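You operate a simulated robot arm through the tools that you are given. There is no shell and no other tool. Be economical: measure what you need, move in short steps, check, and stop when the job is done.

You are at the controls of a simulated robot arm. One attempt, no reset.

Task
Put three of the purple bottles from the left end of the pine bench on the upper shelf of the side table. Press the doser button three times. Put the clear beaker in the inside of the sink. Take the hose nozzle and leave it on the pink check card. Put the glass beaker from the top of the long bench in the inside of the sink. Open the green tank lid. Do these in any order. Set down upright: purple bottle, clear beaker, glass beaker.

The check looks at the end state, three seconds after you hand in, the way a careful person would. Anything else that was tipped, shoved, dropped, spilled or broken makes it a failure. A push-on lid holds only when it is set on centred and level and pressed home; a screw cap is set on level and turned clockwise until tight.

Robot
A 7-joint arm with a two-finger gripper on a trunk, on a base that drives. Base frame: it is fixed to the floor where the robot stands at the start and does not move with it; the origin is under the middle of the robot, x ahead of it, y to its left, z up; the surface under the hand at the start is at about z = 0.76. Readings come in m, rad, newtons and seconds.
With the tool pointing down near the work surface it reaches from about 0.38 to 0.78 m from the robot's upright axis, wherever it stands. Its first joint turns from -2.496 to 2.496 rad. Places, roughly: clear beaker [-3.5, -0.5, 0.75]; doser button [-1.4, -0.4, 1]; glass beaker [-3.5, -1.5, 0.75]; green tank lid [0.7, 1.8, 1.2]; hose nozzle (5x5x10 cm) [-3.7, -0.8, 0.8]; inside of the sink [-1.9, -4.5, 0.7]; pink check card [-3.5, -0.75, 0.75]; purple bottle [0.5, 0, 0.75]; upper shelf of the side table [-1.5, -2.3, 0.4]. Payload 2.45 kg.
The TCP is the grasp point between the finger pads, 0.026 m short of the fingertips. In the tool frame z runs along the fingers and y along their closing line. Largest opening 0.096 m; the body of the gripper starts 0.069 m behind the TCP.
Orientation is that of the tool frame in the base frame, as a unit quaternion [w, x, y, z]. With the fingers straight down and closing along the base's y, the tool's x points along the base's -x, its y along +y and its z along -z.

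Tools
- The arm moves only by the tool servo_tool. Its argument "targets" is a list of rows, each an object of numbers (a shift or turn left out is 0, a gripper value left out holds the last): "dx", "dy", "dz": the shift along the base's x, y, z in m; "ax", "ay", "az": the turn, a rotation vector about the base's x, y, z in rad; "fingers": the opening, from 0 (shut) to 1 (fully open). In form: [{"dx": .., "dy": .., "dz": .., "ax": .., "ay": .., "az": .., "fingers": ..}, ...]. A call has 1 to 8 rows; each row is the pose to reach, as a shift and turn from the pose commanded when the call began. A row lasts 0.2 s, in which the tool goes at most 0.05 m and 0.15 rad; a call with a longer step from one row to the next is refused whole, and so is a gripper value outside its range. A pose out of reach is approached as far as the arm can. The call stops where the force on the tool passes 40 N (or 10 N more than at its start, if that is more) or the arm is blocked; 0.2 s more then pass. Each finger halts on what it meets, pressing with about 35 N; the grip force reading is that of the motor and also rises with nothing between the fingers. The clock runs only during rows and for 0.2 s after the last one: add rows that repeat a pose to give the fingers time. It gives the time, the measured TCP pose, the force on the tool (base axes), the opening and the grip force at its end, in the units of the frame above (readings bear some noise), with the torque about the TCP (base axes, N m) and any sound that the robot's microphone picked up, and new pictures: "views" is both (left out), scene, wrist or none.
- Cameras (640 x 400 px; columns grow to the right, rows downward): "scene" is now at [0.0337, 0.1692, 1.5112]; the picture's right is [-0.14, -0.99, 0.00], its down [-0.73, 0.11, -0.68] and it looks along [0.67, -0.10, -0.74] (base axes); focal length 266 px, centre (320, 200). "wrist" rides on the gripper at [0.082, 0.003, -0.098] in the tool frame; the picture's right is [-0.04, 1.00, 0.00], its down [-0.73, -0.03, -0.68] and it looks along [-0.68, -0.03, 0.73] (tool axes); focal length 256 px, centre (320, 200). There is no depth. A picture from a camera that has moved, and an enlarged one, comes with that camera's place and axes in the base frame and with its lens. The place of the scene camera against the robot may be out by one fixed shift of up to 0.018 m in any direction.
- raise_lower(by): slides the trunk up (or, below 0, down) by that many m; the arm and the scene camera ride with it, the base frame stays. It gives what a move gives, with no picture.
- steer(legs): drives the robot by 1 to 6 legs, each [ahead, turn to the left] in m and rad, along the robot's own axes; the way and the turn of a leg run together, so that a leg with both is an arc; at most 1.5 m and 3.142 rad a leg. The arm and the cameras ride along, it lands a little off, and it stops where it bumps. It gives what a move gives, and a new picture of the scene camera.
- aim_head(pan, tilt): turns the head with the scene camera to pan (to the left, within 2.705 rad either way) and tilt (down, from -0.506 to 1.204), counted from straight ahead of the robot. It gives what a move gives, and a new picture of the scene camera.
- zoom(camera, box): a new picture of the part [left, top, right, bottom] of that camera's present view, enlarged. The clock stands still meanwhile.
- hand_in(): hands the job in; it is judged then, once.

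Work in short steps. Places have to be worked out from the pictures, the camera data and where the tool is seen: move nearer, look again, correct. Check each grasp and each placing, and mend what went wrong. You have 207 turns and 260 pictures in all, those below and enlarged ones among them. Open the gripper and draw the arm clear of the work before you hand the job in, unless the task says otherwise.

The tools are called by a JSON object that holds its "fn" and its "kwargs". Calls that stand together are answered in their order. servo_tool: Moves the arm, as the interface text tells. Its arguments: {"type":"object","properties":{"targets":{"type":"array","items":{"type":"object","properties":{"dx":{"type":"number"},"dy":{"type":"number"},"dz":{"type":"number"},"ax":{"type":"number"},"ay":{"type":"number"},"az":{"type":"number"},"fingers":{"type":"number"}}}},"views":{"type":"string","enum":["both","scene","wrist","none"]}},"required":["targets"]} The other tools are called the same way: raise_lower (by) slides the trunk up or down; steer (legs) drives the base; aim_head (pan, tilt) turns the head that bears the scene camera; zoom (camera, box) takes an enlarged picture of a part of a camera's view; hand_in () hands the job in.

At the start:

```text
time_s: 0.0
tcp_pos: [0.5053, 0.2962, 1.0873]
tool_rot: [0.0, 0.0, 1.0, 0.0]
force: [-0.4, 0.2, -0.1]
moment: [0.03, -0.02, 0.0]
gripper_width: 0.096
finger_force: 0.0
trunk travel left (down, up): [-0.55, 0.09]
robot x, y, heading: [0.0027, -0.0021, -0.004]
head pan, tilt: [-0.143, 0.827]
```

scene: 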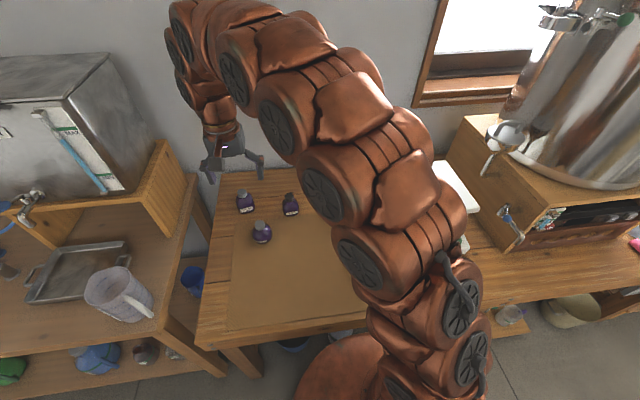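
wrist: 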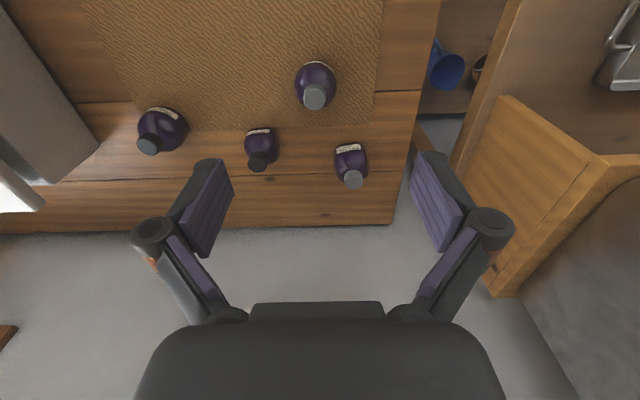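

I'll look closely at the bottles from the wrist camera first.

{"fn": "zoom", "kwargs": {"camera": "wrist", "box": [120, 40, 440, 240]}}

{"fn": "aim_head", "kwargs": {"pan": 0.9, "tilt": 0.4}}

{"fn": "aim_head", "kwargs": {"pan": 2.2, "tilt": 0.3}}

{"fn": "aim_head", "kwargs": {"pan": -2.2, "tilt": 0.3}}

{"fn": "aim_head", "kwargs": {"pan": -1.0, "tilt": 0.4}}

```text
2.00 times, centred on (280, 140) of wrist
camera zoom: at [0.4224, 0.2988, 1.1861], right [0.04, 1.0, 0.0], down [0.73, -0.03, 0.68], along [0.68, -0.03, -0.73], focal length 512 px, centre (400, 320)
```

zoom: 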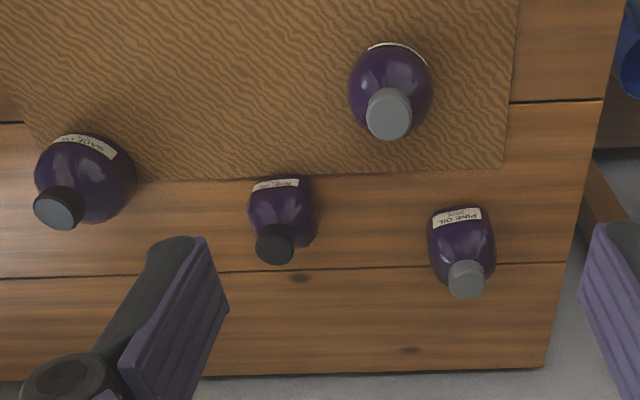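

```text
time_s: 1.3
tcp_pos: [0.5057, 0.2953, 1.0881]
tool_rot: [0.0, 0.0, 1.0, 0.0]
force: [0.7, 0.3, -0.4]
moment: [0.0, 0.04, 0.01]
gripper_width: 0.0959
finger_force: 0.0
trunk travel left (down, up): [-0.55, 0.09]
robot x, y, heading: [-0.0021, -0.0019, -0.0]
head pan, tilt: [0.901, 0.4]
camera scene: at [0.0128, 0.2531, 1.5485], right [0.78, -0.62, 0.0], down [-0.24, -0.31, -0.92], along [0.57, 0.72, -0.39], focal length 266 px, centre (320, 200)
```

scene: 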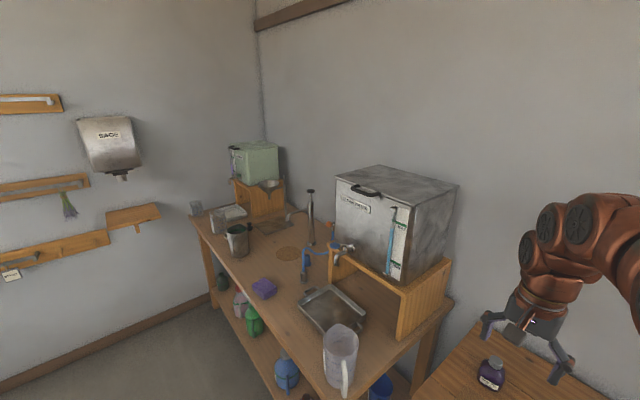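

```text
time_s: 2.8
tcp_pos: [0.5054, 0.2953, 1.0863]
tool_rot: [0.0, 0.001, 1.0, 0.0]
force: [0.0, 0.5, -0.2]
moment: [0.02, 0.01, 0.01]
gripper_width: 0.0957
finger_force: 0.0
trunk travel left (down, up): [-0.55, 0.09]
robot x, y, heading: [0.0003, 0.0029, -0.005]
head pan, tilt: [2.201, 0.3]
camera scene: at [-0.0997, 0.2561, 1.5578], right [0.81, 0.59, 0.0], down [0.17, -0.24, -0.96], along [-0.56, 0.77, -0.3], focal length 266 px, centre (320, 200)
```

scene: 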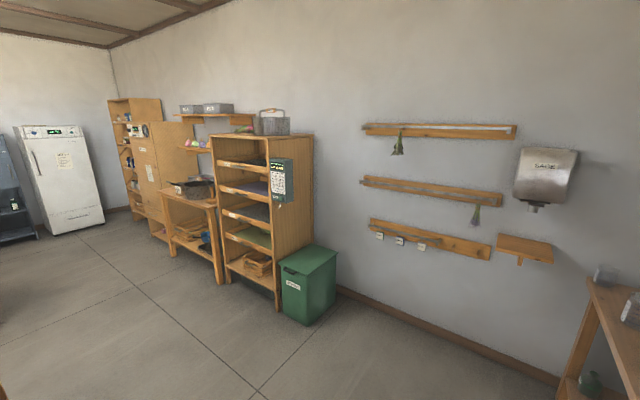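

```text
time_s: 6.3
tcp_pos: [0.5045, 0.2948, 1.086]
tool_rot: [0.0, 0.0, 1.0, 0.0]
force: [0.1, -0.2, 0.1]
moment: [-0.01, 0.0, 0.04]
gripper_width: 0.0959
finger_force: 0.0
trunk travel left (down, up): [-0.55, 0.09]
robot x, y, heading: [0.001, -0.0027, 0.001]
head pan, tilt: [-2.201, 0.3]
camera scene: at [-0.0998, 0.1051, 1.5578], right [-0.81, 0.59, 0.0], down [0.17, 0.24, -0.96], along [-0.56, -0.77, -0.3], focal length 266 px, centre (320, 200)
```

scene: 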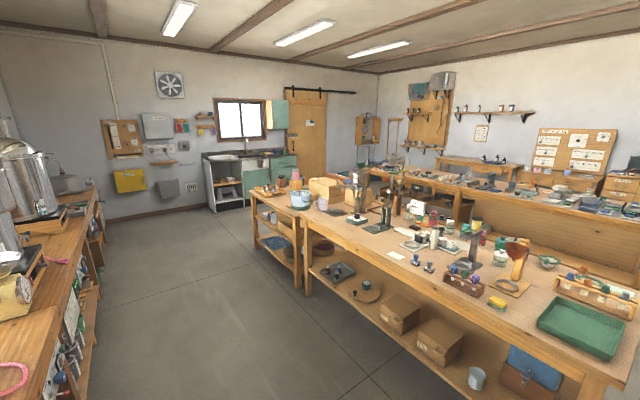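

```text
time_s: 7.7
tcp_pos: [0.5043, 0.2955, 1.0876]
tool_rot: [0.0, 0.0, 1.0, 0.0]
force: [-0.6, 0.5, -0.3]
moment: [-0.02, 0.02, 0.01]
gripper_width: 0.0961
finger_force: 0.1
trunk travel left (down, up): [-0.55, 0.09]
robot x, y, heading: [-0.0018, 0.0032, 0.001]
head pan, tilt: [-1.0, 0.4]
camera scene: at [0.0052, 0.1026, 1.5486], right [-0.84, -0.54, 0.0], down [-0.21, 0.33, -0.92], along [0.5, -0.78, -0.39], focal length 266 px, centre (320, 200)
```

scene: 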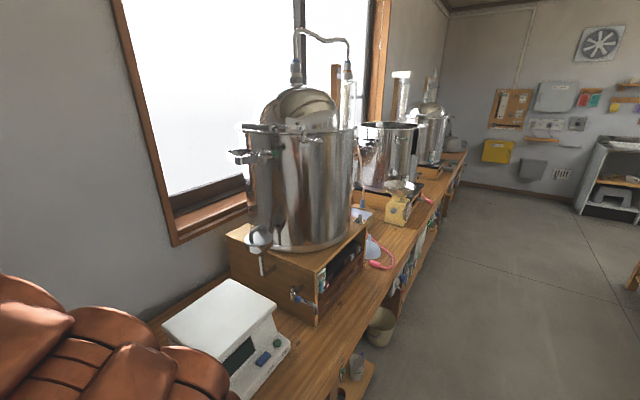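

The side table seems to be the low-shelved unit at the end of the island. I'll enlarge it and the green tank to plan the grasps.

{"fn": "aim_head", "kwargs": {"pan": -2.0, "tilt": 0.4}}

{"fn": "zoom", "kwargs": {"camera": "scene", "box": [240, 100, 440, 225]}}

{"fn": "zoom", "kwargs": {"camera": "scene", "box": [400, 100, 640, 250]}}

```text
time_s: 9.0
tcp_pos: [0.5048, 0.2966, 1.0872]
tool_rot: [0.0, -0.001, 1.0, 0.0]
force: [0.2, -0.3, -0.2]
moment: [-0.02, 0.0, -0.01]
gripper_width: 0.0958
finger_force: 0.1
trunk travel left (down, up): [-0.55, 0.09]
robot x, y, heading: [0.0003, -0.0011, 0.0]
head pan, tilt: [-2.0, 0.4]
camera scene: at [-0.0833, 0.0963, 1.5486], right [-0.91, 0.42, 0.0], down [0.16, 0.35, -0.92], along [-0.38, -0.84, -0.39], focal length 266 px, centre (320, 200)
```

scene: 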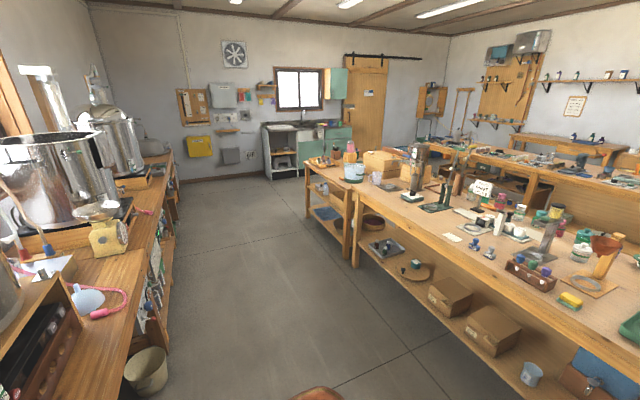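

```text
3.20 times, centred on (340, 162) of scene
camera zoom: at [-0.0833, 0.0963, 1.5486], right [-0.91, 0.42, 0.0], down [0.16, 0.35, -0.92], along [-0.38, -0.84, -0.39], focal length 850 px, centre (256, 320)
```

zoom: 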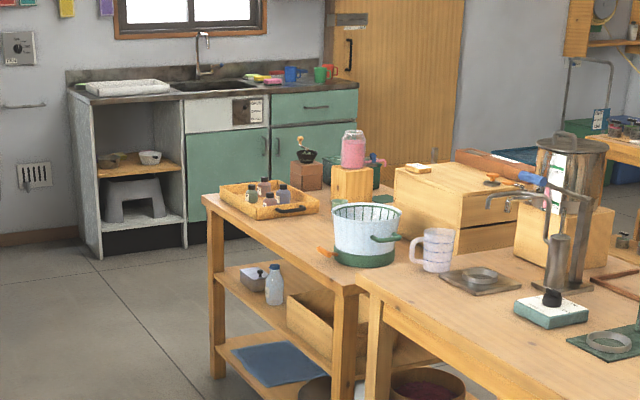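

```text
2.67 times, centred on (520, 175) of scene
camera zoom: at [-0.0833, 0.0963, 1.5486], right [-0.91, 0.42, 0.0], down [0.16, 0.35, -0.92], along [-0.38, -0.84, -0.39], focal length 708 px, centre (-213, 267)
```

zoom: 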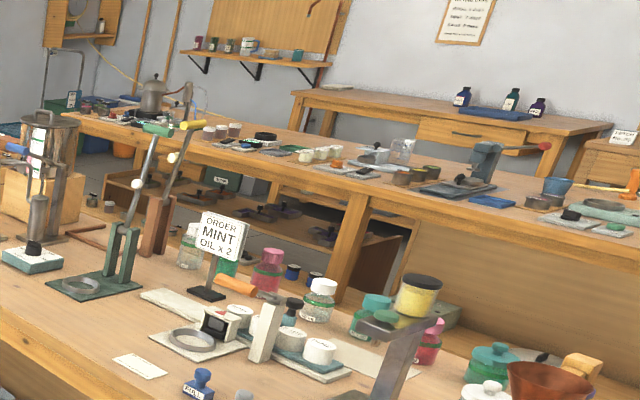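

I'll grasp bottles with a near-horizontal tool so they can go under the table top. First I turn the tool about vertical so the wrist camera rides on top once tilted.

{"fn": "servo_tool", "kwargs": {"targets": [{"az": 0.15}, {"az": 0.3}, {"az": 0.45}, {"az": 0.6}, {"az": 0.75}, {"az": 0.9}, {"az": 1.05}, {"az": 1.2}], "views": "none"}}

{"fn": "servo_tool", "kwargs": {"targets": [{"az": 0.15}, {"az": 0.3}, {"az": 0.45}, {"az": 0.6}, {"az": 0.75}, {"az": 0.9}, {"az": 1.05}, {"az": 1.2}], "views": "none"}}

{"fn": "servo_tool", "kwargs": {"targets": [{"az": 0.15}, {"az": 0.3}, {"az": 0.45}, {"az": 0.6}, {"az": 0.7416}], "views": "both"}}

```text
time_s: 10.8
tcp_pos: [0.5047, 0.2962, 1.0868]
tool_rot: [0.0, -0.566, 0.824, 0.0]
force: [-0.3, 0.2, -0.8]
moment: [0.04, 0.0, 0.02]
gripper_width: 0.0961
finger_force: 0.1
trunk travel left (down, up): [-0.55, 0.09]
robot x, y, heading: [0.0022, 0.0013, -0.002]
head pan, tilt: [-2.0, 0.4]
```

```text
time_s: 12.6
tcp_pos: [0.5054, 0.2951, 1.0868]
tool_rot: [0.0, 0.932, -0.361, 0.0]
force: [-0.4, 0.5, 0.1]
moment: [0.02, -0.02, 0.02]
gripper_width: 0.0961
finger_force: 0.0
trunk travel left (down, up): [-0.55, 0.09]
robot x, y, heading: [0.0009, -0.0009, 0.003]
head pan, tilt: [-2.0, 0.4]
```

```text
time_s: 13.8
tcp_pos: [0.5047, 0.295, 1.0868]
tool_rot: [0.0, 1.0, 0.001, 0.0]
force: [0.0, 0.0, -0.2]
moment: [-0.01, -0.01, 0.0]
gripper_width: 0.096
finger_force: 0.1
trunk travel left (down, up): [-0.55, 0.09]
robot x, y, heading: [-0.0027, -0.003, 0.0]
head pan, tilt: [-2.0, 0.4]
camera scene: at [-0.0833, 0.0963, 1.5486], right [-0.91, 0.42, 0.0], down [0.16, 0.35, -0.92], along [-0.38, -0.84, -0.39], focal length 266 px, centre (320, 200)
camera wrist: at [0.5857, 0.2922, 1.1859], right [-0.04, -1.0, 0.0], down [-0.73, 0.03, 0.68], along [-0.68, 0.03, -0.73], focal length 256 px, centre (320, 200)
```

scene: 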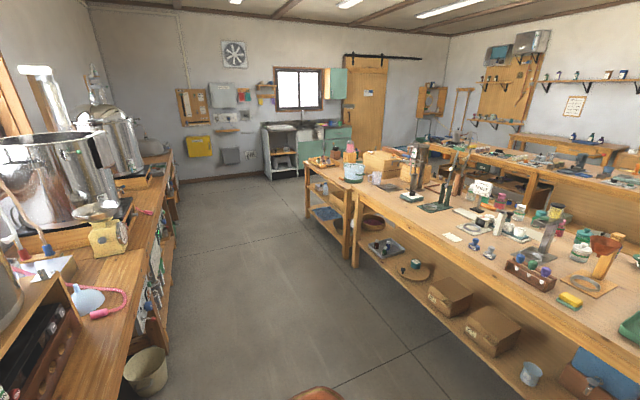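
wrist: 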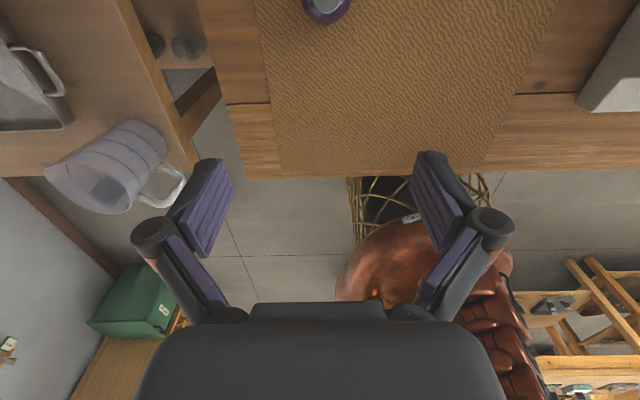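

Next I back the base off 0.2 m and tilt the tool toward horizontal.

{"fn": "steer", "kwargs": {"legs": [[-0.25, 0]]}}

{"fn": "servo_tool", "kwargs": {"targets": [{"ay": -0.15}, {"ay": -0.3}, {"ay": -0.45}, {"ay": -0.6}, {"ay": -0.75}, {"ay": -0.9}, {"ay": -1.05}, {"ay": -1.2}], "views": "wrist"}}

{"fn": "aim_head", "kwargs": {"pan": 0, "tilt": 0.7}}

```text
time_s: 15.6
tcp_pos: [0.2585, 0.2942, 1.0876]
tool_rot: [-0.001, 1.0, 0.0, -0.001]
force: [0.2, 0.7, 0.7]
moment: [-0.06, 0.02, -0.04]
gripper_width: 0.0962
finger_force: 0.0
trunk travel left (down, up): [-0.55, 0.09]
robot x, y, heading: [-0.2462, -0.0006, -0.005]
head pan, tilt: [-2.0, 0.4]
camera scene: at [-0.3303, 0.0964, 1.5486], right [-0.91, 0.42, 0.0], down [0.16, 0.35, -0.92], along [-0.38, -0.84, -0.39], focal length 266 px, centre (320, 200)
```

scene: 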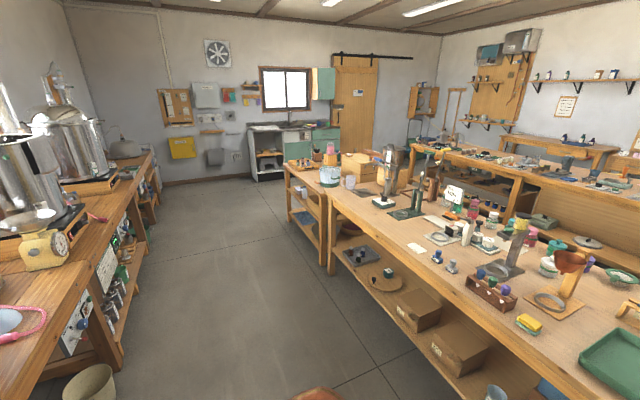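

```text
time_s: 17.4
tcp_pos: [0.2309, 0.3032, 1.0313]
tool_rot: [-0.1, 0.894, -0.116, 0.421]
force: [0.0, 0.7, 0.3]
moment: [0.0, -0.02, 0.01]
gripper_width: 0.0961
finger_force: 0.1
trunk travel left (down, up): [-0.55, 0.09]
robot x, y, heading: [-0.2464, -0.0, -0.002]
head pan, tilt: [-2.0, 0.4]
stopped in row 8: the arm was blocked; the commanded pose is now the measured one
camera wrist: at [0.2036, 0.2683, 1.1515], right [-0.15, -0.94, -0.3], down [-0.98, 0.19, -0.1], along [0.15, 0.28, -0.95], focal length 256 px, centre (320, 200)
```

wrist: 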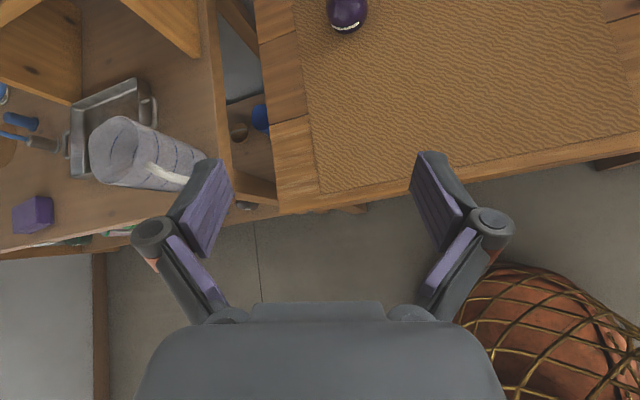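

```text
time_s: 19.4
tcp_pos: [0.2316, 0.3033, 1.0308]
tool_rot: [-0.098, 0.894, -0.117, 0.421]
force: [0.3, 0.1, 0.6]
moment: [0.03, 0.0, 0.05]
gripper_width: 0.0961
finger_force: 0.1
trunk travel left (down, up): [-0.55, 0.09]
robot x, y, heading: [-0.2439, -0.0039, -0.004]
head pan, tilt: [0.0, 0.7]
camera scene: at [-0.2069, 0.1805, 1.5217], right [0.0, -1.0, 0.0], down [-0.64, 0.0, -0.77], along [0.77, 0.0, -0.64], focal length 266 px, centre (320, 200)
```

scene: 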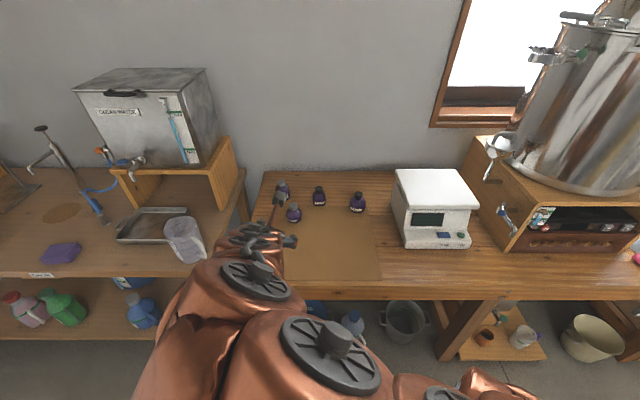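

The wrist hit a limit because it sat too close in. I extend forward while correcting the orientation.

{"fn": "servo_tool", "kwargs": {"targets": [{"dx": 0.045, "dz": 0.01}, {"dx": 0.09, "dz": 0.02}, {"dx": 0.135, "dz": 0.03, "ax": -0.06, "ay": -0.064, "az": 0.016}, {"dx": 0.18, "dz": 0.03, "ax": -0.12, "ay": -0.128, "az": 0.032}, {"dx": 0.2, "dz": 0.03, "ax": -0.18, "ay": -0.192, "az": 0.048}, {"dx": 0.2, "dz": 0.03, "ax": -0.24, "ay": -0.256, "az": 0.064}, {"dx": 0.2, "dz": 0.03, "ax": -0.3, "ay": -0.32, "az": 0.08}], "views": "wrist"}}

```text
time_s: 21.0
tcp_pos: [0.429, 0.3025, 1.0601]
tool_rot: [0.003, 0.822, 0.007, 0.57]
force: [-0.6, -0.6, 0.6]
moment: [0.0, -0.03, -0.02]
gripper_width: 0.0959
finger_force: 0.0
trunk travel left (down, up): [-0.55, 0.09]
robot x, y, heading: [-0.2475, 0.0, 0.002]
head pan, tilt: [0.0, 0.7]
camera wrist: at [0.3655, 0.3005, 1.1725], right [-0.01, -1.0, -0.02], down [-0.89, 0.02, -0.45], along [0.45, 0.02, -0.89], focal length 256 px, centre (320, 200)
```

wrist: 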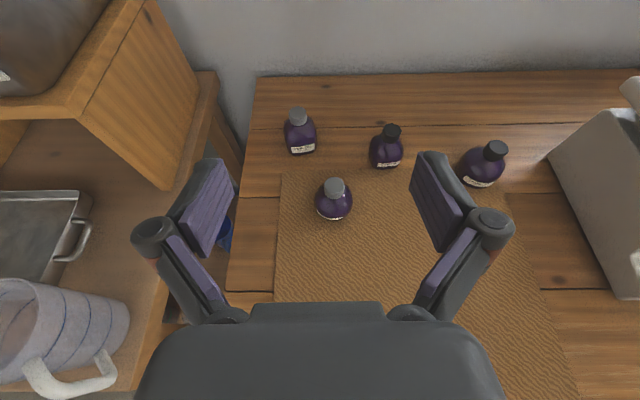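

Bottle A sits at about (0.557, 0.287), with its body centre near z 0.79. I lower the trunk with the tool short of it, then approach.

{"fn": "raise_lower", "kwargs": {"by": -0.26}}

{"fn": "servo_tool", "kwargs": {"targets": [{"dx": 0.02, "dy": -0.015, "dz": 0.0}, {"dx": 0.03, "dy": -0.015, "dz": 0.0}], "views": "both"}}

```text
time_s: 23.6
tcp_pos: [0.43, 0.3029, 0.8021]
tool_rot: [0.003, 0.822, 0.007, 0.569]
force: [0.2, 0.0, 0.5]
moment: [0.03, 0.0, 0.01]
gripper_width: 0.096
finger_force: 0.1
trunk travel left (down, up): [-0.29, 0.35]
robot x, y, heading: [-0.2451, -0.0013, -0.0]
head pan, tilt: [0.0, 0.7]
```

```text
time_s: 24.2
tcp_pos: [0.4584, 0.2877, 0.8029]
tool_rot: [0.002, 0.822, 0.007, 0.569]
force: [-1.2, -1.2, 0.5]
moment: [-0.04, -0.02, -0.02]
gripper_width: 0.0961
finger_force: 0.1
trunk travel left (down, up): [-0.29, 0.35]
robot x, y, heading: [-0.2452, 0.0005, 0.003]
head pan, tilt: [0.0, 0.7]
camera scene: at [-0.2069, 0.1806, 1.2617], right [0.0, -1.0, 0.0], down [-0.64, 0.0, -0.76], along [0.76, 0.0, -0.64], focal length 266 px, centre (320, 200)
camera wrist: at [0.3945, 0.2857, 0.9136], right [-0.01, -1.0, -0.03], down [-0.89, 0.02, -0.45], along [0.45, 0.02, -0.89], focal length 256 px, centre (320, 200)
```

scene: 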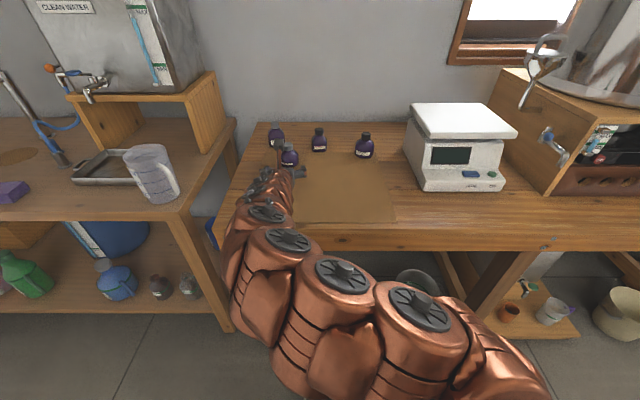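
wrist: 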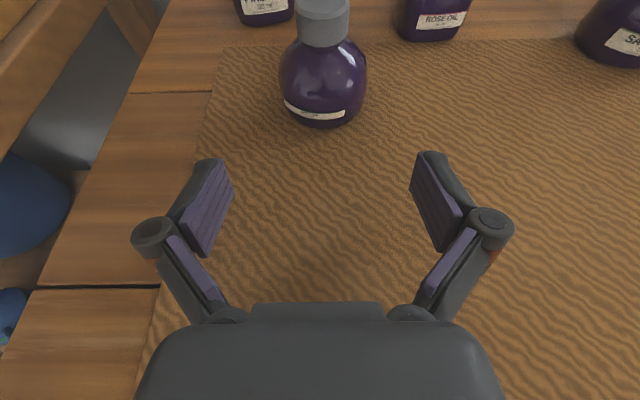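

The bottle is aligned at y≈0.287, with its centre near x 0.56. I advance 0.1 m, drop 1 cm, and close.

{"fn": "servo_tool", "kwargs": {"targets": [{"dx": 0.03, "dz": -0.005}, {"dx": 0.06, "dz": -0.01}, {"dx": 0.09, "dz": -0.01}, {"dx": 0.1, "dz": -0.01}, {"dx": 0.1, "dz": -0.01, "fingers": 0.0}, {"dx": 0.1, "dz": -0.01}, {"dx": 0.1, "dz": -0.01}, {"dx": 0.1, "dz": -0.01}], "views": "wrist"}}

```text
time_s: 26.1
tcp_pos: [0.562, 0.2864, 0.792]
tool_rot: [0.003, 0.822, 0.007, 0.569]
force: [0.0, -0.7, 0.2]
moment: [-0.03, -0.02, 0.04]
gripper_width: 0.0641
finger_force: 35.2
trunk travel left (down, up): [-0.29, 0.35]
robot x, y, heading: [-0.2475, 0.0001, -0.005]
head pan, tilt: [0.0, 0.7]
camera wrist: at [0.4968, 0.2839, 0.903], right [-0.01, -1.0, -0.03], down [-0.89, 0.02, -0.45], along [0.45, 0.02, -0.89], focal length 256 px, centre (320, 200)
```

wrist: 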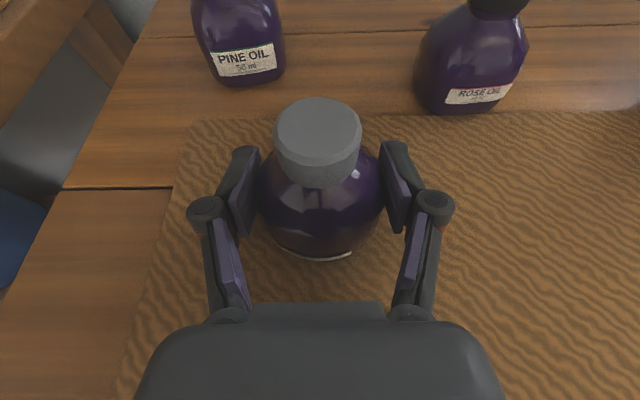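

Gripped at 0.064 m width. I lift with the trunk, then pull the arm in a little.

{"fn": "raise_lower", "kwargs": {"by": 0.2}}

{"fn": "servo_tool", "kwargs": {"targets": [{"dx": -0.04}, {"dx": -0.08}, {"dx": -0.12}], "views": "wrist"}}

{"fn": "steer", "kwargs": {"legs": [[-0.2, 0], [0, -1.5708], [1.2, 0], [0.9, 0]]}}

```text
time_s: 28.2
tcp_pos: [0.5601, 0.2867, 0.9918]
tool_rot: [0.003, 0.822, 0.006, 0.569]
force: [-0.7, -0.5, -2.0]
moment: [-0.01, -0.06, -0.01]
gripper_width: 0.064
finger_force: 35.1
trunk travel left (down, up): [-0.49, 0.15]
robot x, y, heading: [-0.2467, -0.0007, 0.0]
head pan, tilt: [0.0, 0.7]
```

```text
time_s: 29.0
tcp_pos: [0.4411, 0.2819, 0.99]
tool_rot: [0.002, 0.823, 0.007, 0.568]
force: [0.1, 0.4, -1.5]
moment: [-0.01, -0.03, 0.01]
gripper_width: 0.0636
finger_force: 34.5
trunk travel left (down, up): [-0.49, 0.15]
robot x, y, heading: [-0.2455, 0.0002, 0.002]
head pan, tilt: [0.0, 0.7]
camera wrist: at [0.3772, 0.2808, 1.1011], right [-0.01, -1.0, -0.03], down [-0.89, 0.02, -0.45], along [0.45, 0.02, -0.89], focal length 256 px, centre (320, 200)
```

wrist: 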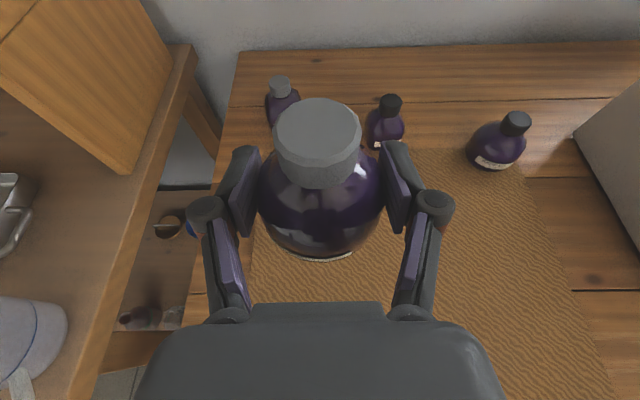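

```text
time_s: 44.3
tcp_pos: [-0.1661, -2.7532, 0.9909]
tool_rot: [0.406, 0.584, -0.578, 0.4]
force: [-0.2, -0.2, -1.5]
moment: [-0.01, 0.0, 0.03]
gripper_width: 0.0639
finger_force: 35.7
trunk travel left (down, up): [-0.49, 0.15]
robot x, y, heading: [-0.4463, -2.0682, -1.577]
head pan, tilt: [0.0, 0.7]
camera scene: at [-0.2589, -2.1017, 1.4617], right [-1.0, 0.01, 0.0], down [0.0, 0.64, -0.76], along [-0.01, -0.76, -0.64], focal length 266 px, centre (320, 200)
```

scene: 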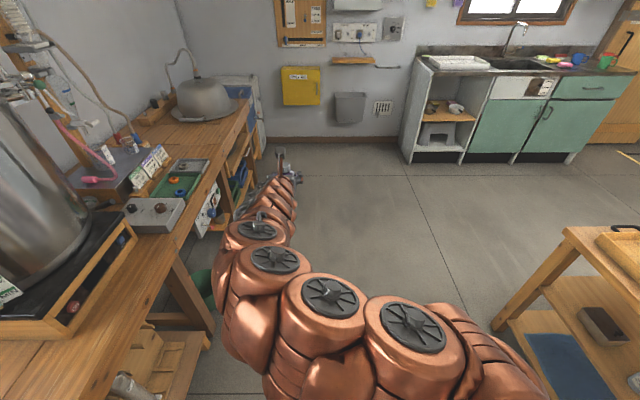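

I'm beside the side table, so I look right at its shelves.

{"fn": "aim_head", "kwargs": {"pan": -1.4, "tilt": 0.8}}

```text
time_s: 45.9
tcp_pos: [-0.1671, -2.7547, 0.9902]
tool_rot: [0.406, 0.583, -0.579, 0.398]
force: [0.3, 0.4, -2.0]
moment: [0.02, -0.02, -0.02]
gripper_width: 0.0638
finger_force: 34.9
trunk travel left (down, up): [-0.49, 0.15]
robot x, y, heading: [-0.4468, -2.0663, -1.583]
head pan, tilt: [-1.4, 0.799]
camera scene: at [-0.3379, -2.0299, 1.4535], right [-0.16, 0.99, 0.0], down [0.71, 0.12, -0.7], along [-0.69, -0.11, -0.72], focal length 266 px, centre (320, 200)
```

scene: 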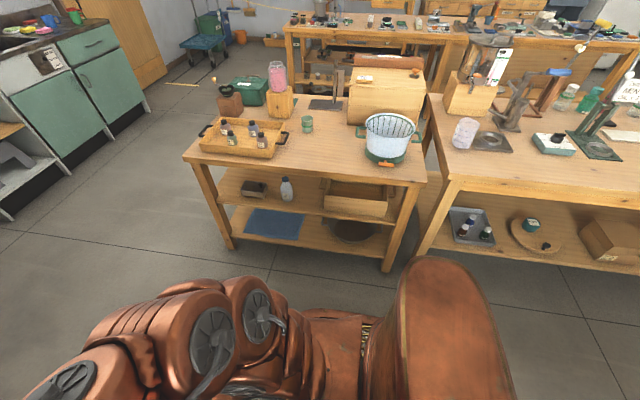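

{"fn": "zoom", "kwargs": {"camera": "scene", "box": [190, 150, 430, 300]}}

```text
2.67 times, centred on (310, 225) of scene
camera zoom: at [-0.3379, -2.0299, 1.4535], right [-0.16, 0.99, 0.0], down [0.71, 0.12, -0.7], along [-0.69, -0.11, -0.72], focal length 708 px, centre (347, 133)
```

zoom: 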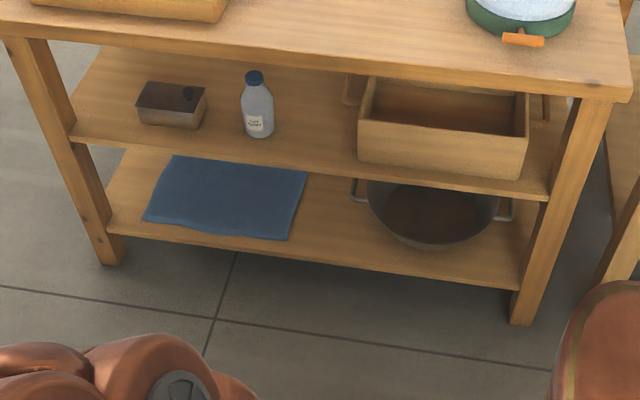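

Shelf top is about z 0.46. There is a free gap between the milk bottle (y≈-2.35) and the wooden box (y≈-2.145), so I'll use its centre line at y≈-2.235. I back up a bit and turn to face the table.

{"fn": "steer", "kwargs": {"legs": [[-0.12, 0], [0, -1.56]]}}

{"fn": "aim_head", "kwargs": {"pan": 0.3, "tilt": 0.9}}

```text
time_s: 50.9
tcp_pos: [-1.1306, -2.2336, 0.9897]
tool_rot: [-0.568, -0.011, 0.823, 0.0]
force: [0.2, -0.2, -0.7]
moment: [-0.01, 0.02, 0.0]
gripper_width: 0.064
finger_force: 35.1
trunk travel left (down, up): [-0.49, 0.15]
robot x, y, heading: [-0.443, -1.9446, -3.129]
head pan, tilt: [-1.4, 0.799]
camera scene: at [-0.4028, -2.0465, 1.4535], right [0.98, 0.18, 0.0], down [0.13, -0.71, -0.7], along [-0.13, 0.69, -0.72], focal length 266 px, centre (320, 200)
```

scene: 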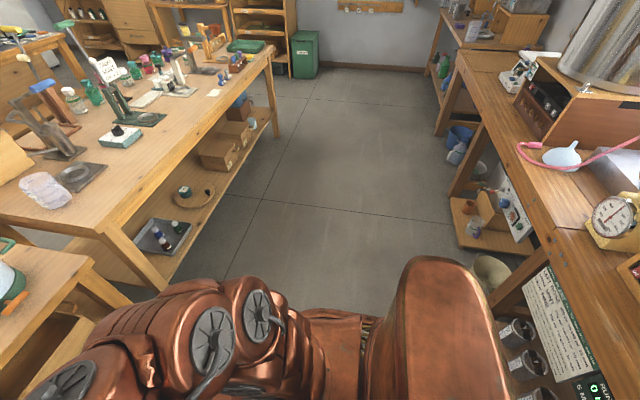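

```text
time_s: 52.6
tcp_pos: [-1.1298, -2.2332, 0.9912]
tool_rot: [-0.569, -0.011, 0.822, 0.0]
force: [0.5, -0.4, -1.2]
moment: [-0.01, 0.01, -0.01]
gripper_width: 0.0643
finger_force: 35.1
trunk travel left (down, up): [-0.49, 0.15]
robot x, y, heading: [-0.4445, -1.9443, -3.129]
head pan, tilt: [0.3, 0.901]
camera scene: at [-0.4602, -2.1488, 1.4455], right [-0.3, 0.95, 0.0], down [0.75, 0.24, -0.62], along [-0.59, -0.19, -0.78], focal length 266 px, centre (320, 200)
```

scene: 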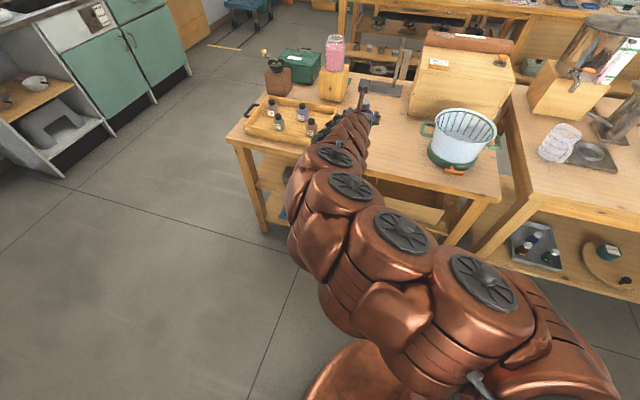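

I back up 0.2 m so the bottle clears the table edge, then lower to shelf height.

{"fn": "steer", "kwargs": {"legs": [[-0.2, 0]]}}

{"fn": "raise_lower", "kwargs": {"by": -0.42}}

{"fn": "servo_tool", "kwargs": {"targets": [{"dx": 0}], "views": "both"}}

```text
time_s: 54.2
tcp_pos: [-0.9274, -2.2316, 0.9897]
tool_rot: [-0.569, -0.011, 0.822, 0.0]
force: [0.4, -0.9, -1.0]
moment: [-0.01, 0.0, -0.02]
gripper_width: 0.0642
finger_force: 34.8
trunk travel left (down, up): [-0.49, 0.15]
robot x, y, heading: [-0.2396, -1.9387, -3.131]
head pan, tilt: [0.3, 0.901]
camera scene: at [-0.2566, -2.1469, 1.4455], right [-0.31, 0.95, 0.0], down [0.75, 0.24, -0.62], along [-0.59, -0.19, -0.78], focal length 266 px, centre (320, 200)
```

scene: 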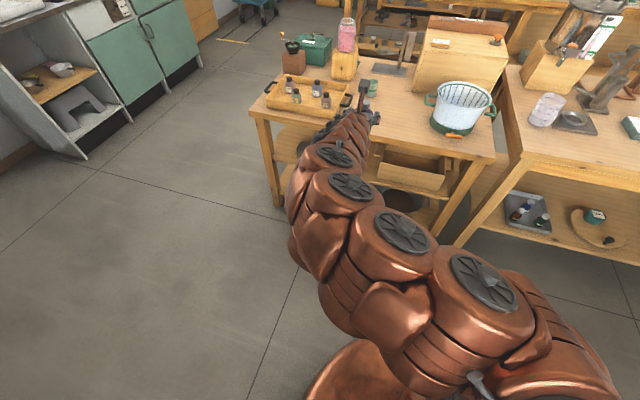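

```text
refused: -0.42 is not a number from -0.4 to 0.4
```

```text
time_s: 54.6
tcp_pos: [-0.9267, -2.2314, 0.9893]
tool_rot: [-0.568, -0.012, 0.823, -0.001]
force: [0.1, -0.1, -1.2]
moment: [0.02, 0.01, 0.01]
gripper_width: 0.0645
finger_force: 34.7
trunk travel left (down, up): [-0.49, 0.15]
robot x, y, heading: [-0.24, -1.938, -3.131]
head pan, tilt: [0.3, 0.901]
camera scene: at [-0.2566, -2.1468, 1.4455], right [-0.31, 0.95, 0.0], down [0.75, 0.24, -0.62], along [-0.59, -0.19, -0.78], focal length 266 px, centre (320, 200)
camera wrist: at [-0.8646, -2.2286, 1.1013], right [0.0, 1.0, -0.03], down [0.89, -0.01, -0.45], along [-0.45, -0.03, -0.89], focal length 256 px, centre (320, 200)
```

scene: 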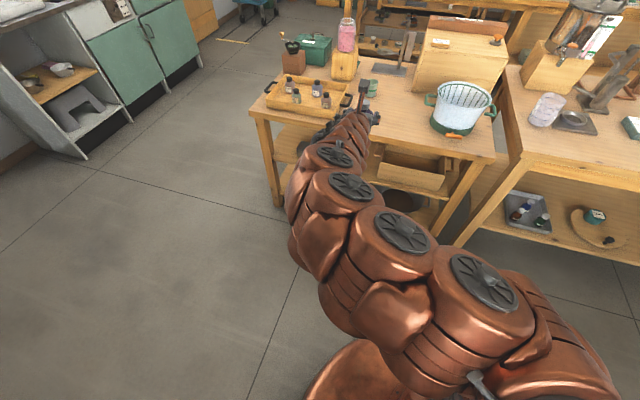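
wrist: 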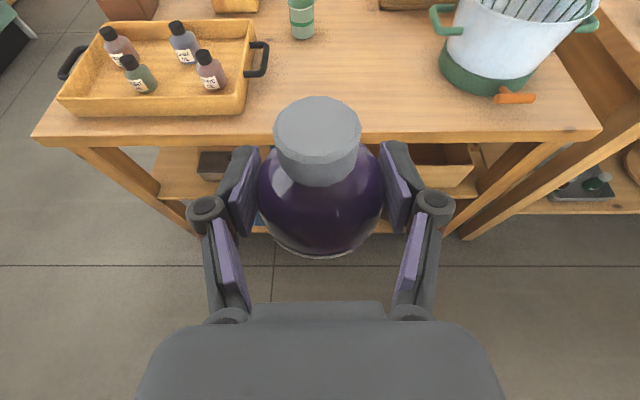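

{"fn": "raise_lower", "kwargs": {"by": -0.4}}

{"fn": "servo_tool", "kwargs": {"targets": [{"dx": 0}], "views": "both"}}

```text
time_s: 58.5
tcp_pos: [-0.9268, -2.2314, 0.591]
tool_rot: [-0.569, -0.01, 0.822, 0.0]
force: [0.6, 0.2, -0.9]
moment: [0.0, 0.01, -0.02]
gripper_width: 0.0641
finger_force: 35.4
trunk travel left (down, up): [-0.09, 0.55]
robot x, y, heading: [-0.2412, -1.9426, -3.132]
head pan, tilt: [0.3, 0.901]
```

```text
time_s: 58.9
tcp_pos: [-0.9268, -2.2312, 0.5896]
tool_rot: [-0.569, -0.011, 0.822, 0.0]
force: [0.1, 0.0, -2.0]
moment: [0.01, -0.01, -0.01]
gripper_width: 0.0643
finger_force: 34.9
trunk travel left (down, up): [-0.09, 0.55]
robot x, y, heading: [-0.2381, -1.9376, -3.129]
head pan, tilt: [0.3, 0.901]
camera scene: at [-0.2566, -2.1467, 1.0455], right [-0.31, 0.95, 0.0], down [0.75, 0.24, -0.62], along [-0.59, -0.19, -0.78], focal length 266 px, centre (320, 200)
camera wrist: at [-0.8646, -2.2283, 0.7014], right [0.0, 1.0, -0.03], down [0.89, -0.01, -0.45], along [-0.45, -0.02, -0.89], focal length 256 px, centre (320, 200)
```

scene: 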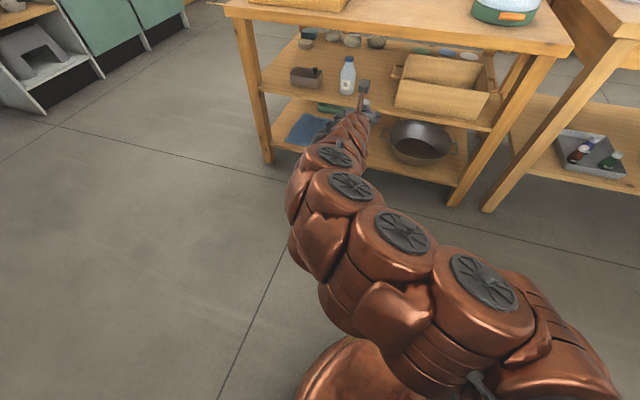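
wrist: 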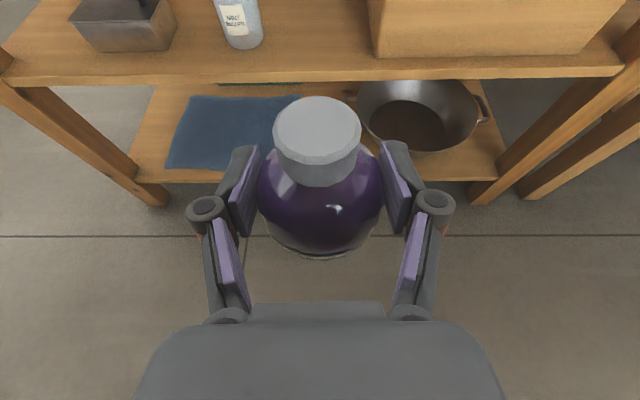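

{"fn": "raise_lower", "kwargs": {"by": -0.08}}

{"fn": "servo_tool", "kwargs": {"targets": [{"dx": 0}], "views": "wrist"}}

```text
time_s: 60.0
tcp_pos: [-0.9259, -2.2311, 0.5107]
tool_rot: [-0.568, -0.011, 0.823, 0.0]
force: [0.4, 0.4, -1.8]
moment: [0.0, -0.03, 0.05]
gripper_width: 0.0643
finger_force: 34.8
trunk travel left (down, up): [-0.01, 0.63]
robot x, y, heading: [-0.2432, -1.9419, -3.132]
head pan, tilt: [0.3, 0.901]
```

```text
time_s: 60.4
tcp_pos: [-0.9266, -2.232, 0.5098]
tool_rot: [-0.569, -0.011, 0.823, 0.0]
force: [-0.4, 0.3, -1.6]
moment: [-0.03, 0.02, 0.0]
gripper_width: 0.0641
finger_force: 34.7
trunk travel left (down, up): [-0.01, 0.63]
robot x, y, heading: [-0.2414, -1.9428, -3.135]
head pan, tilt: [0.3, 0.901]
camera wrist: at [-0.8646, -2.2282, 0.6214], right [0.0, 1.0, -0.03], down [0.89, -0.01, -0.45], along [-0.45, -0.02, -0.89], focal length 256 px, centre (320, 200)
```

wrist: 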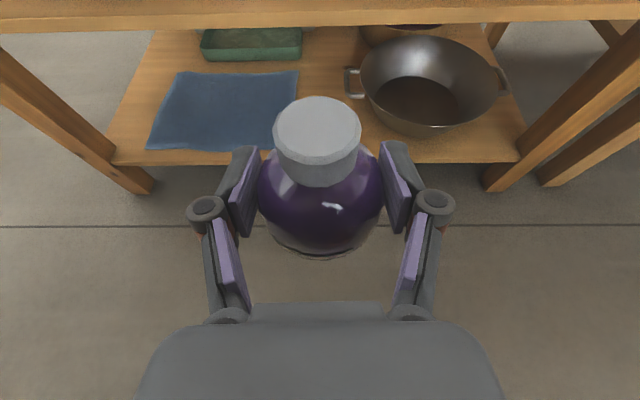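

The shelf's front edge is at x≈-1.19 with its top at z≈0.463. I raise 1.5 cm, drive forward 0.28 m and check.

{"fn": "servo_tool", "kwargs": {"targets": [{"dz": 0.015, "dy": -0.003}], "views": "none"}}

{"fn": "steer", "kwargs": {"legs": [[0.27, 0]]}}

{"fn": "servo_tool", "kwargs": {"targets": [{"dz": 0.0}], "views": "wrist"}}

```text
time_s: 60.8
tcp_pos: [-0.9245, -2.2334, 0.5253]
tool_rot: [-0.569, -0.011, 0.822, 0.001]
force: [0.3, 0.1, -1.6]
moment: [0.03, -0.01, -0.01]
gripper_width: 0.0644
finger_force: 35.4
trunk travel left (down, up): [-0.01, 0.63]
robot x, y, heading: [-0.243, -1.9402, -3.128]
head pan, tilt: [0.3, 0.901]
```

```text
time_s: 62.7
tcp_pos: [-1.1906, -2.2392, 0.5247]
tool_rot: [-0.57, -0.011, 0.822, 0.0]
force: [-0.3, 0.1, -0.4]
moment: [-0.02, -0.02, 0.01]
gripper_width: 0.064
finger_force: 35.2
trunk travel left (down, up): [-0.01, 0.63]
robot x, y, heading: [-0.5045, -1.9462, -3.127]
head pan, tilt: [0.3, 0.901]
camera scene: at [-0.522, -2.1498, 0.9655], right [-0.31, 0.95, 0.0], down [0.75, 0.24, -0.62], along [-0.59, -0.19, -0.78], focal length 266 px, centre (320, 200)
```

scene: 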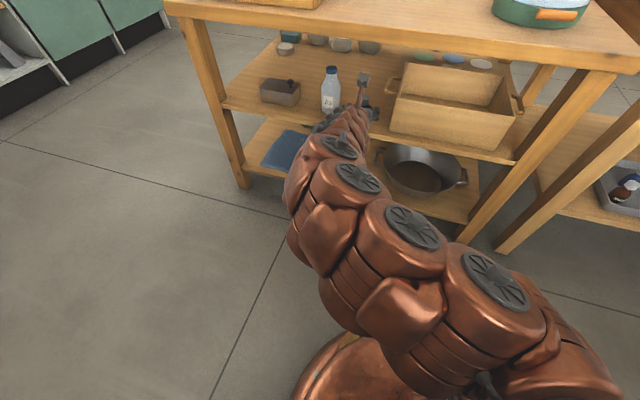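

```text
time_s: 63.1
tcp_pos: [-1.1898, -2.24, 0.5232]
tool_rot: [-0.568, -0.012, 0.823, -0.001]
force: [-0.3, -0.3, -1.1]
moment: [0.01, -0.02, -0.01]
gripper_width: 0.064
finger_force: 34.7
trunk travel left (down, up): [-0.01, 0.63]
robot x, y, heading: [-0.5079, -1.9434, -3.126]
head pan, tilt: [0.3, 0.901]
camera wrist: at [-1.1279, -2.2362, 0.6358], right [-0.01, 1.0, -0.03], down [0.89, -0.01, -0.45], along [-0.45, -0.03, -0.89], focal length 256 px, centre (320, 200)
```

wrist: 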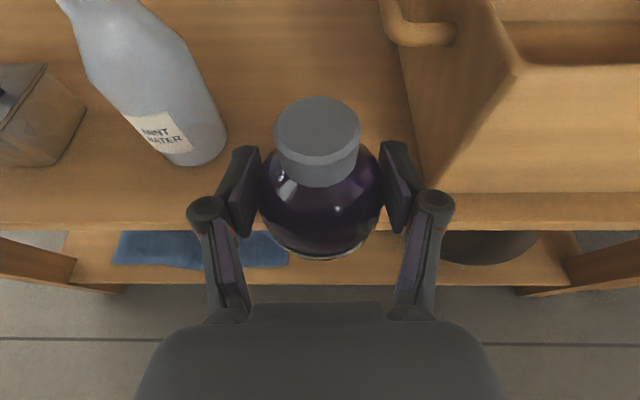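

The gap centre is y≈-2.242, but a box handle protrudes deeper in. I shift to y≈-2.254 and advance to x≈-1.38.

{"fn": "servo_tool", "kwargs": {"targets": [{"dy": -0.014}, {"dx": -0.04, "dy": -0.014}, {"dx": -0.08, "dy": -0.014}, {"dx": -0.12, "dy": -0.014}], "views": "wrist"}}

```text
time_s: 64.1
tcp_pos: [-1.3102, -2.2518, 0.5226]
tool_rot: [-0.57, -0.012, 0.822, -0.002]
force: [-0.3, 0.8, -0.8]
moment: [-0.01, -0.01, -0.02]
gripper_width: 0.0641
finger_force: 35.1
trunk travel left (down, up): [-0.01, 0.63]
robot x, y, heading: [-0.5052, -1.9428, -3.131]
head pan, tilt: [0.3, 0.901]
camera wrist: at [-1.2481, -2.2496, 0.6346], right [-0.01, 1.0, -0.03], down [0.89, -0.01, -0.45], along [-0.45, -0.03, -0.89], focal length 256 px, centre (320, 200)
```

wrist: 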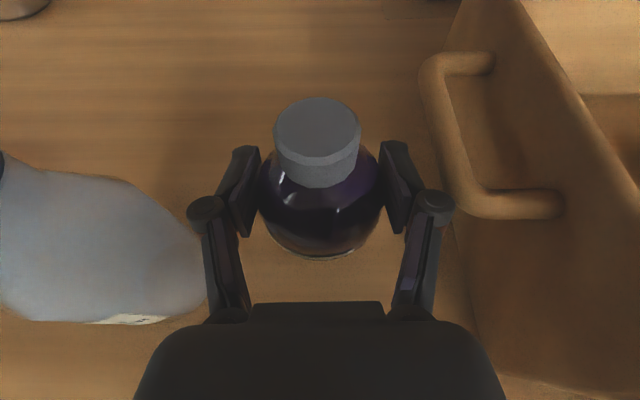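

The handle leaves too little room deeper in, so I'll place this bottle at x≈-1.285 and bring the others in from the open left end. Backing up slightly, then lowering.

{"fn": "servo_tool", "kwargs": {"targets": [{"dx": 0.025, "dy": -0.007}, {"dx": 0.025, "dy": -0.007, "dz": -0.012}, {"dx": 0.025, "dy": -0.007, "dz": -0.02}, {"dx": 0.025, "dy": -0.007, "dz": -0.024}], "views": "wrist"}}

```text
time_s: 65.1
tcp_pos: [-1.2869, -2.2601, 0.5005]
tool_rot: [-0.569, -0.012, 0.823, -0.001]
force: [0.6, -0.3, -1.3]
moment: [-0.02, 0.0, 0.02]
gripper_width: 0.064
finger_force: 35.2
trunk travel left (down, up): [-0.01, 0.63]
robot x, y, heading: [-0.5057, -1.9438, -3.126]
head pan, tilt: [0.3, 0.901]
camera wrist: at [-1.2234, -2.2569, 0.6121], right [-0.01, 1.0, -0.03], down [0.89, -0.01, -0.45], along [-0.45, -0.03, -0.89], focal length 256 px, centre (320, 200)
```

wrist: 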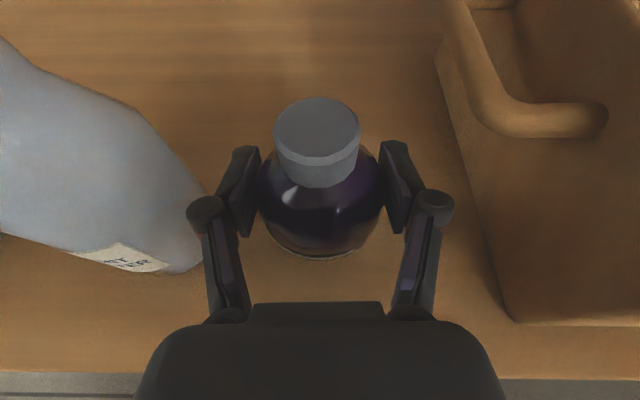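

Lowering more in small steps to feel contact, with a small shift to the right for opening room.

{"fn": "servo_tool", "kwargs": {"targets": [{"dy": 0.006}, {"dy": 0.006, "dz": -0.003}, {"dy": 0.006, "dz": -0.006}], "views": "none"}}

```text
time_s: 65.9
tcp_pos: [-1.2849, -2.2533, 0.4945]
tool_rot: [-0.569, -0.013, 0.822, -0.002]
force: [0.0, 0.0, -0.6]
moment: [0.0, -0.01, 0.0]
gripper_width: 0.0641
finger_force: 34.7
trunk travel left (down, up): [-0.01, 0.63]
robot x, y, heading: [-0.506, -1.9444, -3.126]
head pan, tilt: [0.3, 0.901]
```

{"fn": "servo_tool", "kwargs": {"targets": [{"dz": -0.002}, {"dz": -0.004}], "views": "none"}}

```text
time_s: 66.5
tcp_pos: [-1.2852, -2.256, 0.4904]
tool_rot: [-0.568, -0.012, 0.823, -0.001]
force: [-0.1, -0.6, -1.3]
moment: [-0.01, -0.01, -0.01]
gripper_width: 0.0639
finger_force: 35.2
trunk travel left (down, up): [-0.01, 0.63]
robot x, y, heading: [-0.506, -1.9426, -3.125]
head pan, tilt: [0.3, 0.901]
```

No contact yet, so I continue in 2 mm steps.

{"fn": "servo_tool", "kwargs": {"targets": [{"dz": -0.002}, {"dz": -0.004}, {"dz": -0.006}, {"dz": -0.008}], "views": "wrist"}}

```text
time_s: 67.5
tcp_pos: [-1.2847, -2.254, 0.4825]
tool_rot: [-0.569, -0.011, 0.822, 0.0]
force: [0.1, 0.2, -0.6]
moment: [0.0, -0.03, 0.02]
gripper_width: 0.0639
finger_force: 35.4
trunk travel left (down, up): [-0.01, 0.63]
robot x, y, heading: [-0.5073, -1.946, -3.132]
head pan, tilt: [0.3, 0.901]
camera wrist: at [-1.2224, -2.2511, 0.5943], right [-0.01, 1.0, -0.03], down [0.89, -0.01, -0.45], along [-0.45, -0.03, -0.89], focal length 256 px, centre (320, 200)
```

wrist: 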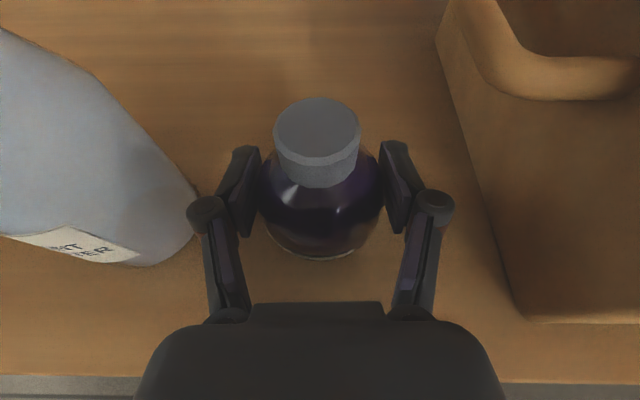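

{"fn": "servo_tool", "kwargs": {"targets": [{"dz": -0.002}, {"dz": -0.004}, {"dz": -0.006}, {"dz": -0.008}], "views": "none"}}

```text
time_s: 68.5
tcp_pos: [-1.2841, -2.2548, 0.4773]
tool_rot: [-0.57, -0.011, 0.821, -0.001]
force: [-3.8, 0.4, 22.5]
moment: [0.0, 0.1, -0.21]
gripper_width: 0.0645
finger_force: 35.3
trunk travel left (down, up): [-0.01, 0.63]
robot x, y, heading: [-0.5076, -1.944, -3.128]
head pan, tilt: [0.3, 0.901]
```

Contact. I ease up 2 mm and open slightly.

{"fn": "servo_tool", "kwargs": {"targets": [{"dz": 0.002}, {"dz": 0.002, "fingers": 0.79}, {"dz": 0.002, "fingers": 0.79}, {"dz": 0.002, "fingers": 0.79}], "views": "wrist"}}

```text
time_s: 69.5
tcp_pos: [-1.2845, -2.2543, 0.4755]
tool_rot: [-0.569, -0.011, 0.822, 0.0]
force: [0.6, 0.2, -0.4]
moment: [-0.01, 0.04, 0.02]
gripper_width: 0.0758
finger_force: 0.1
trunk travel left (down, up): [-0.01, 0.63]
robot x, y, heading: [-0.5057, -1.944, -3.13]
head pan, tilt: [0.3, 0.901]
camera wrist: at [-1.2226, -2.2509, 0.5875], right [-0.01, 1.0, -0.03], down [0.89, -0.01, -0.45], along [-0.45, -0.03, -0.89], focal length 256 px, centre (320, 200)
```

wrist: 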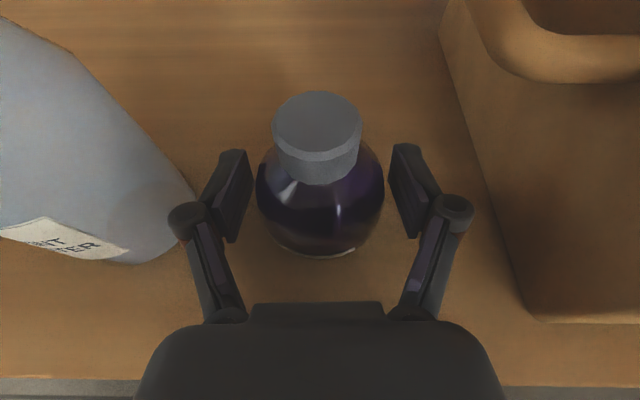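

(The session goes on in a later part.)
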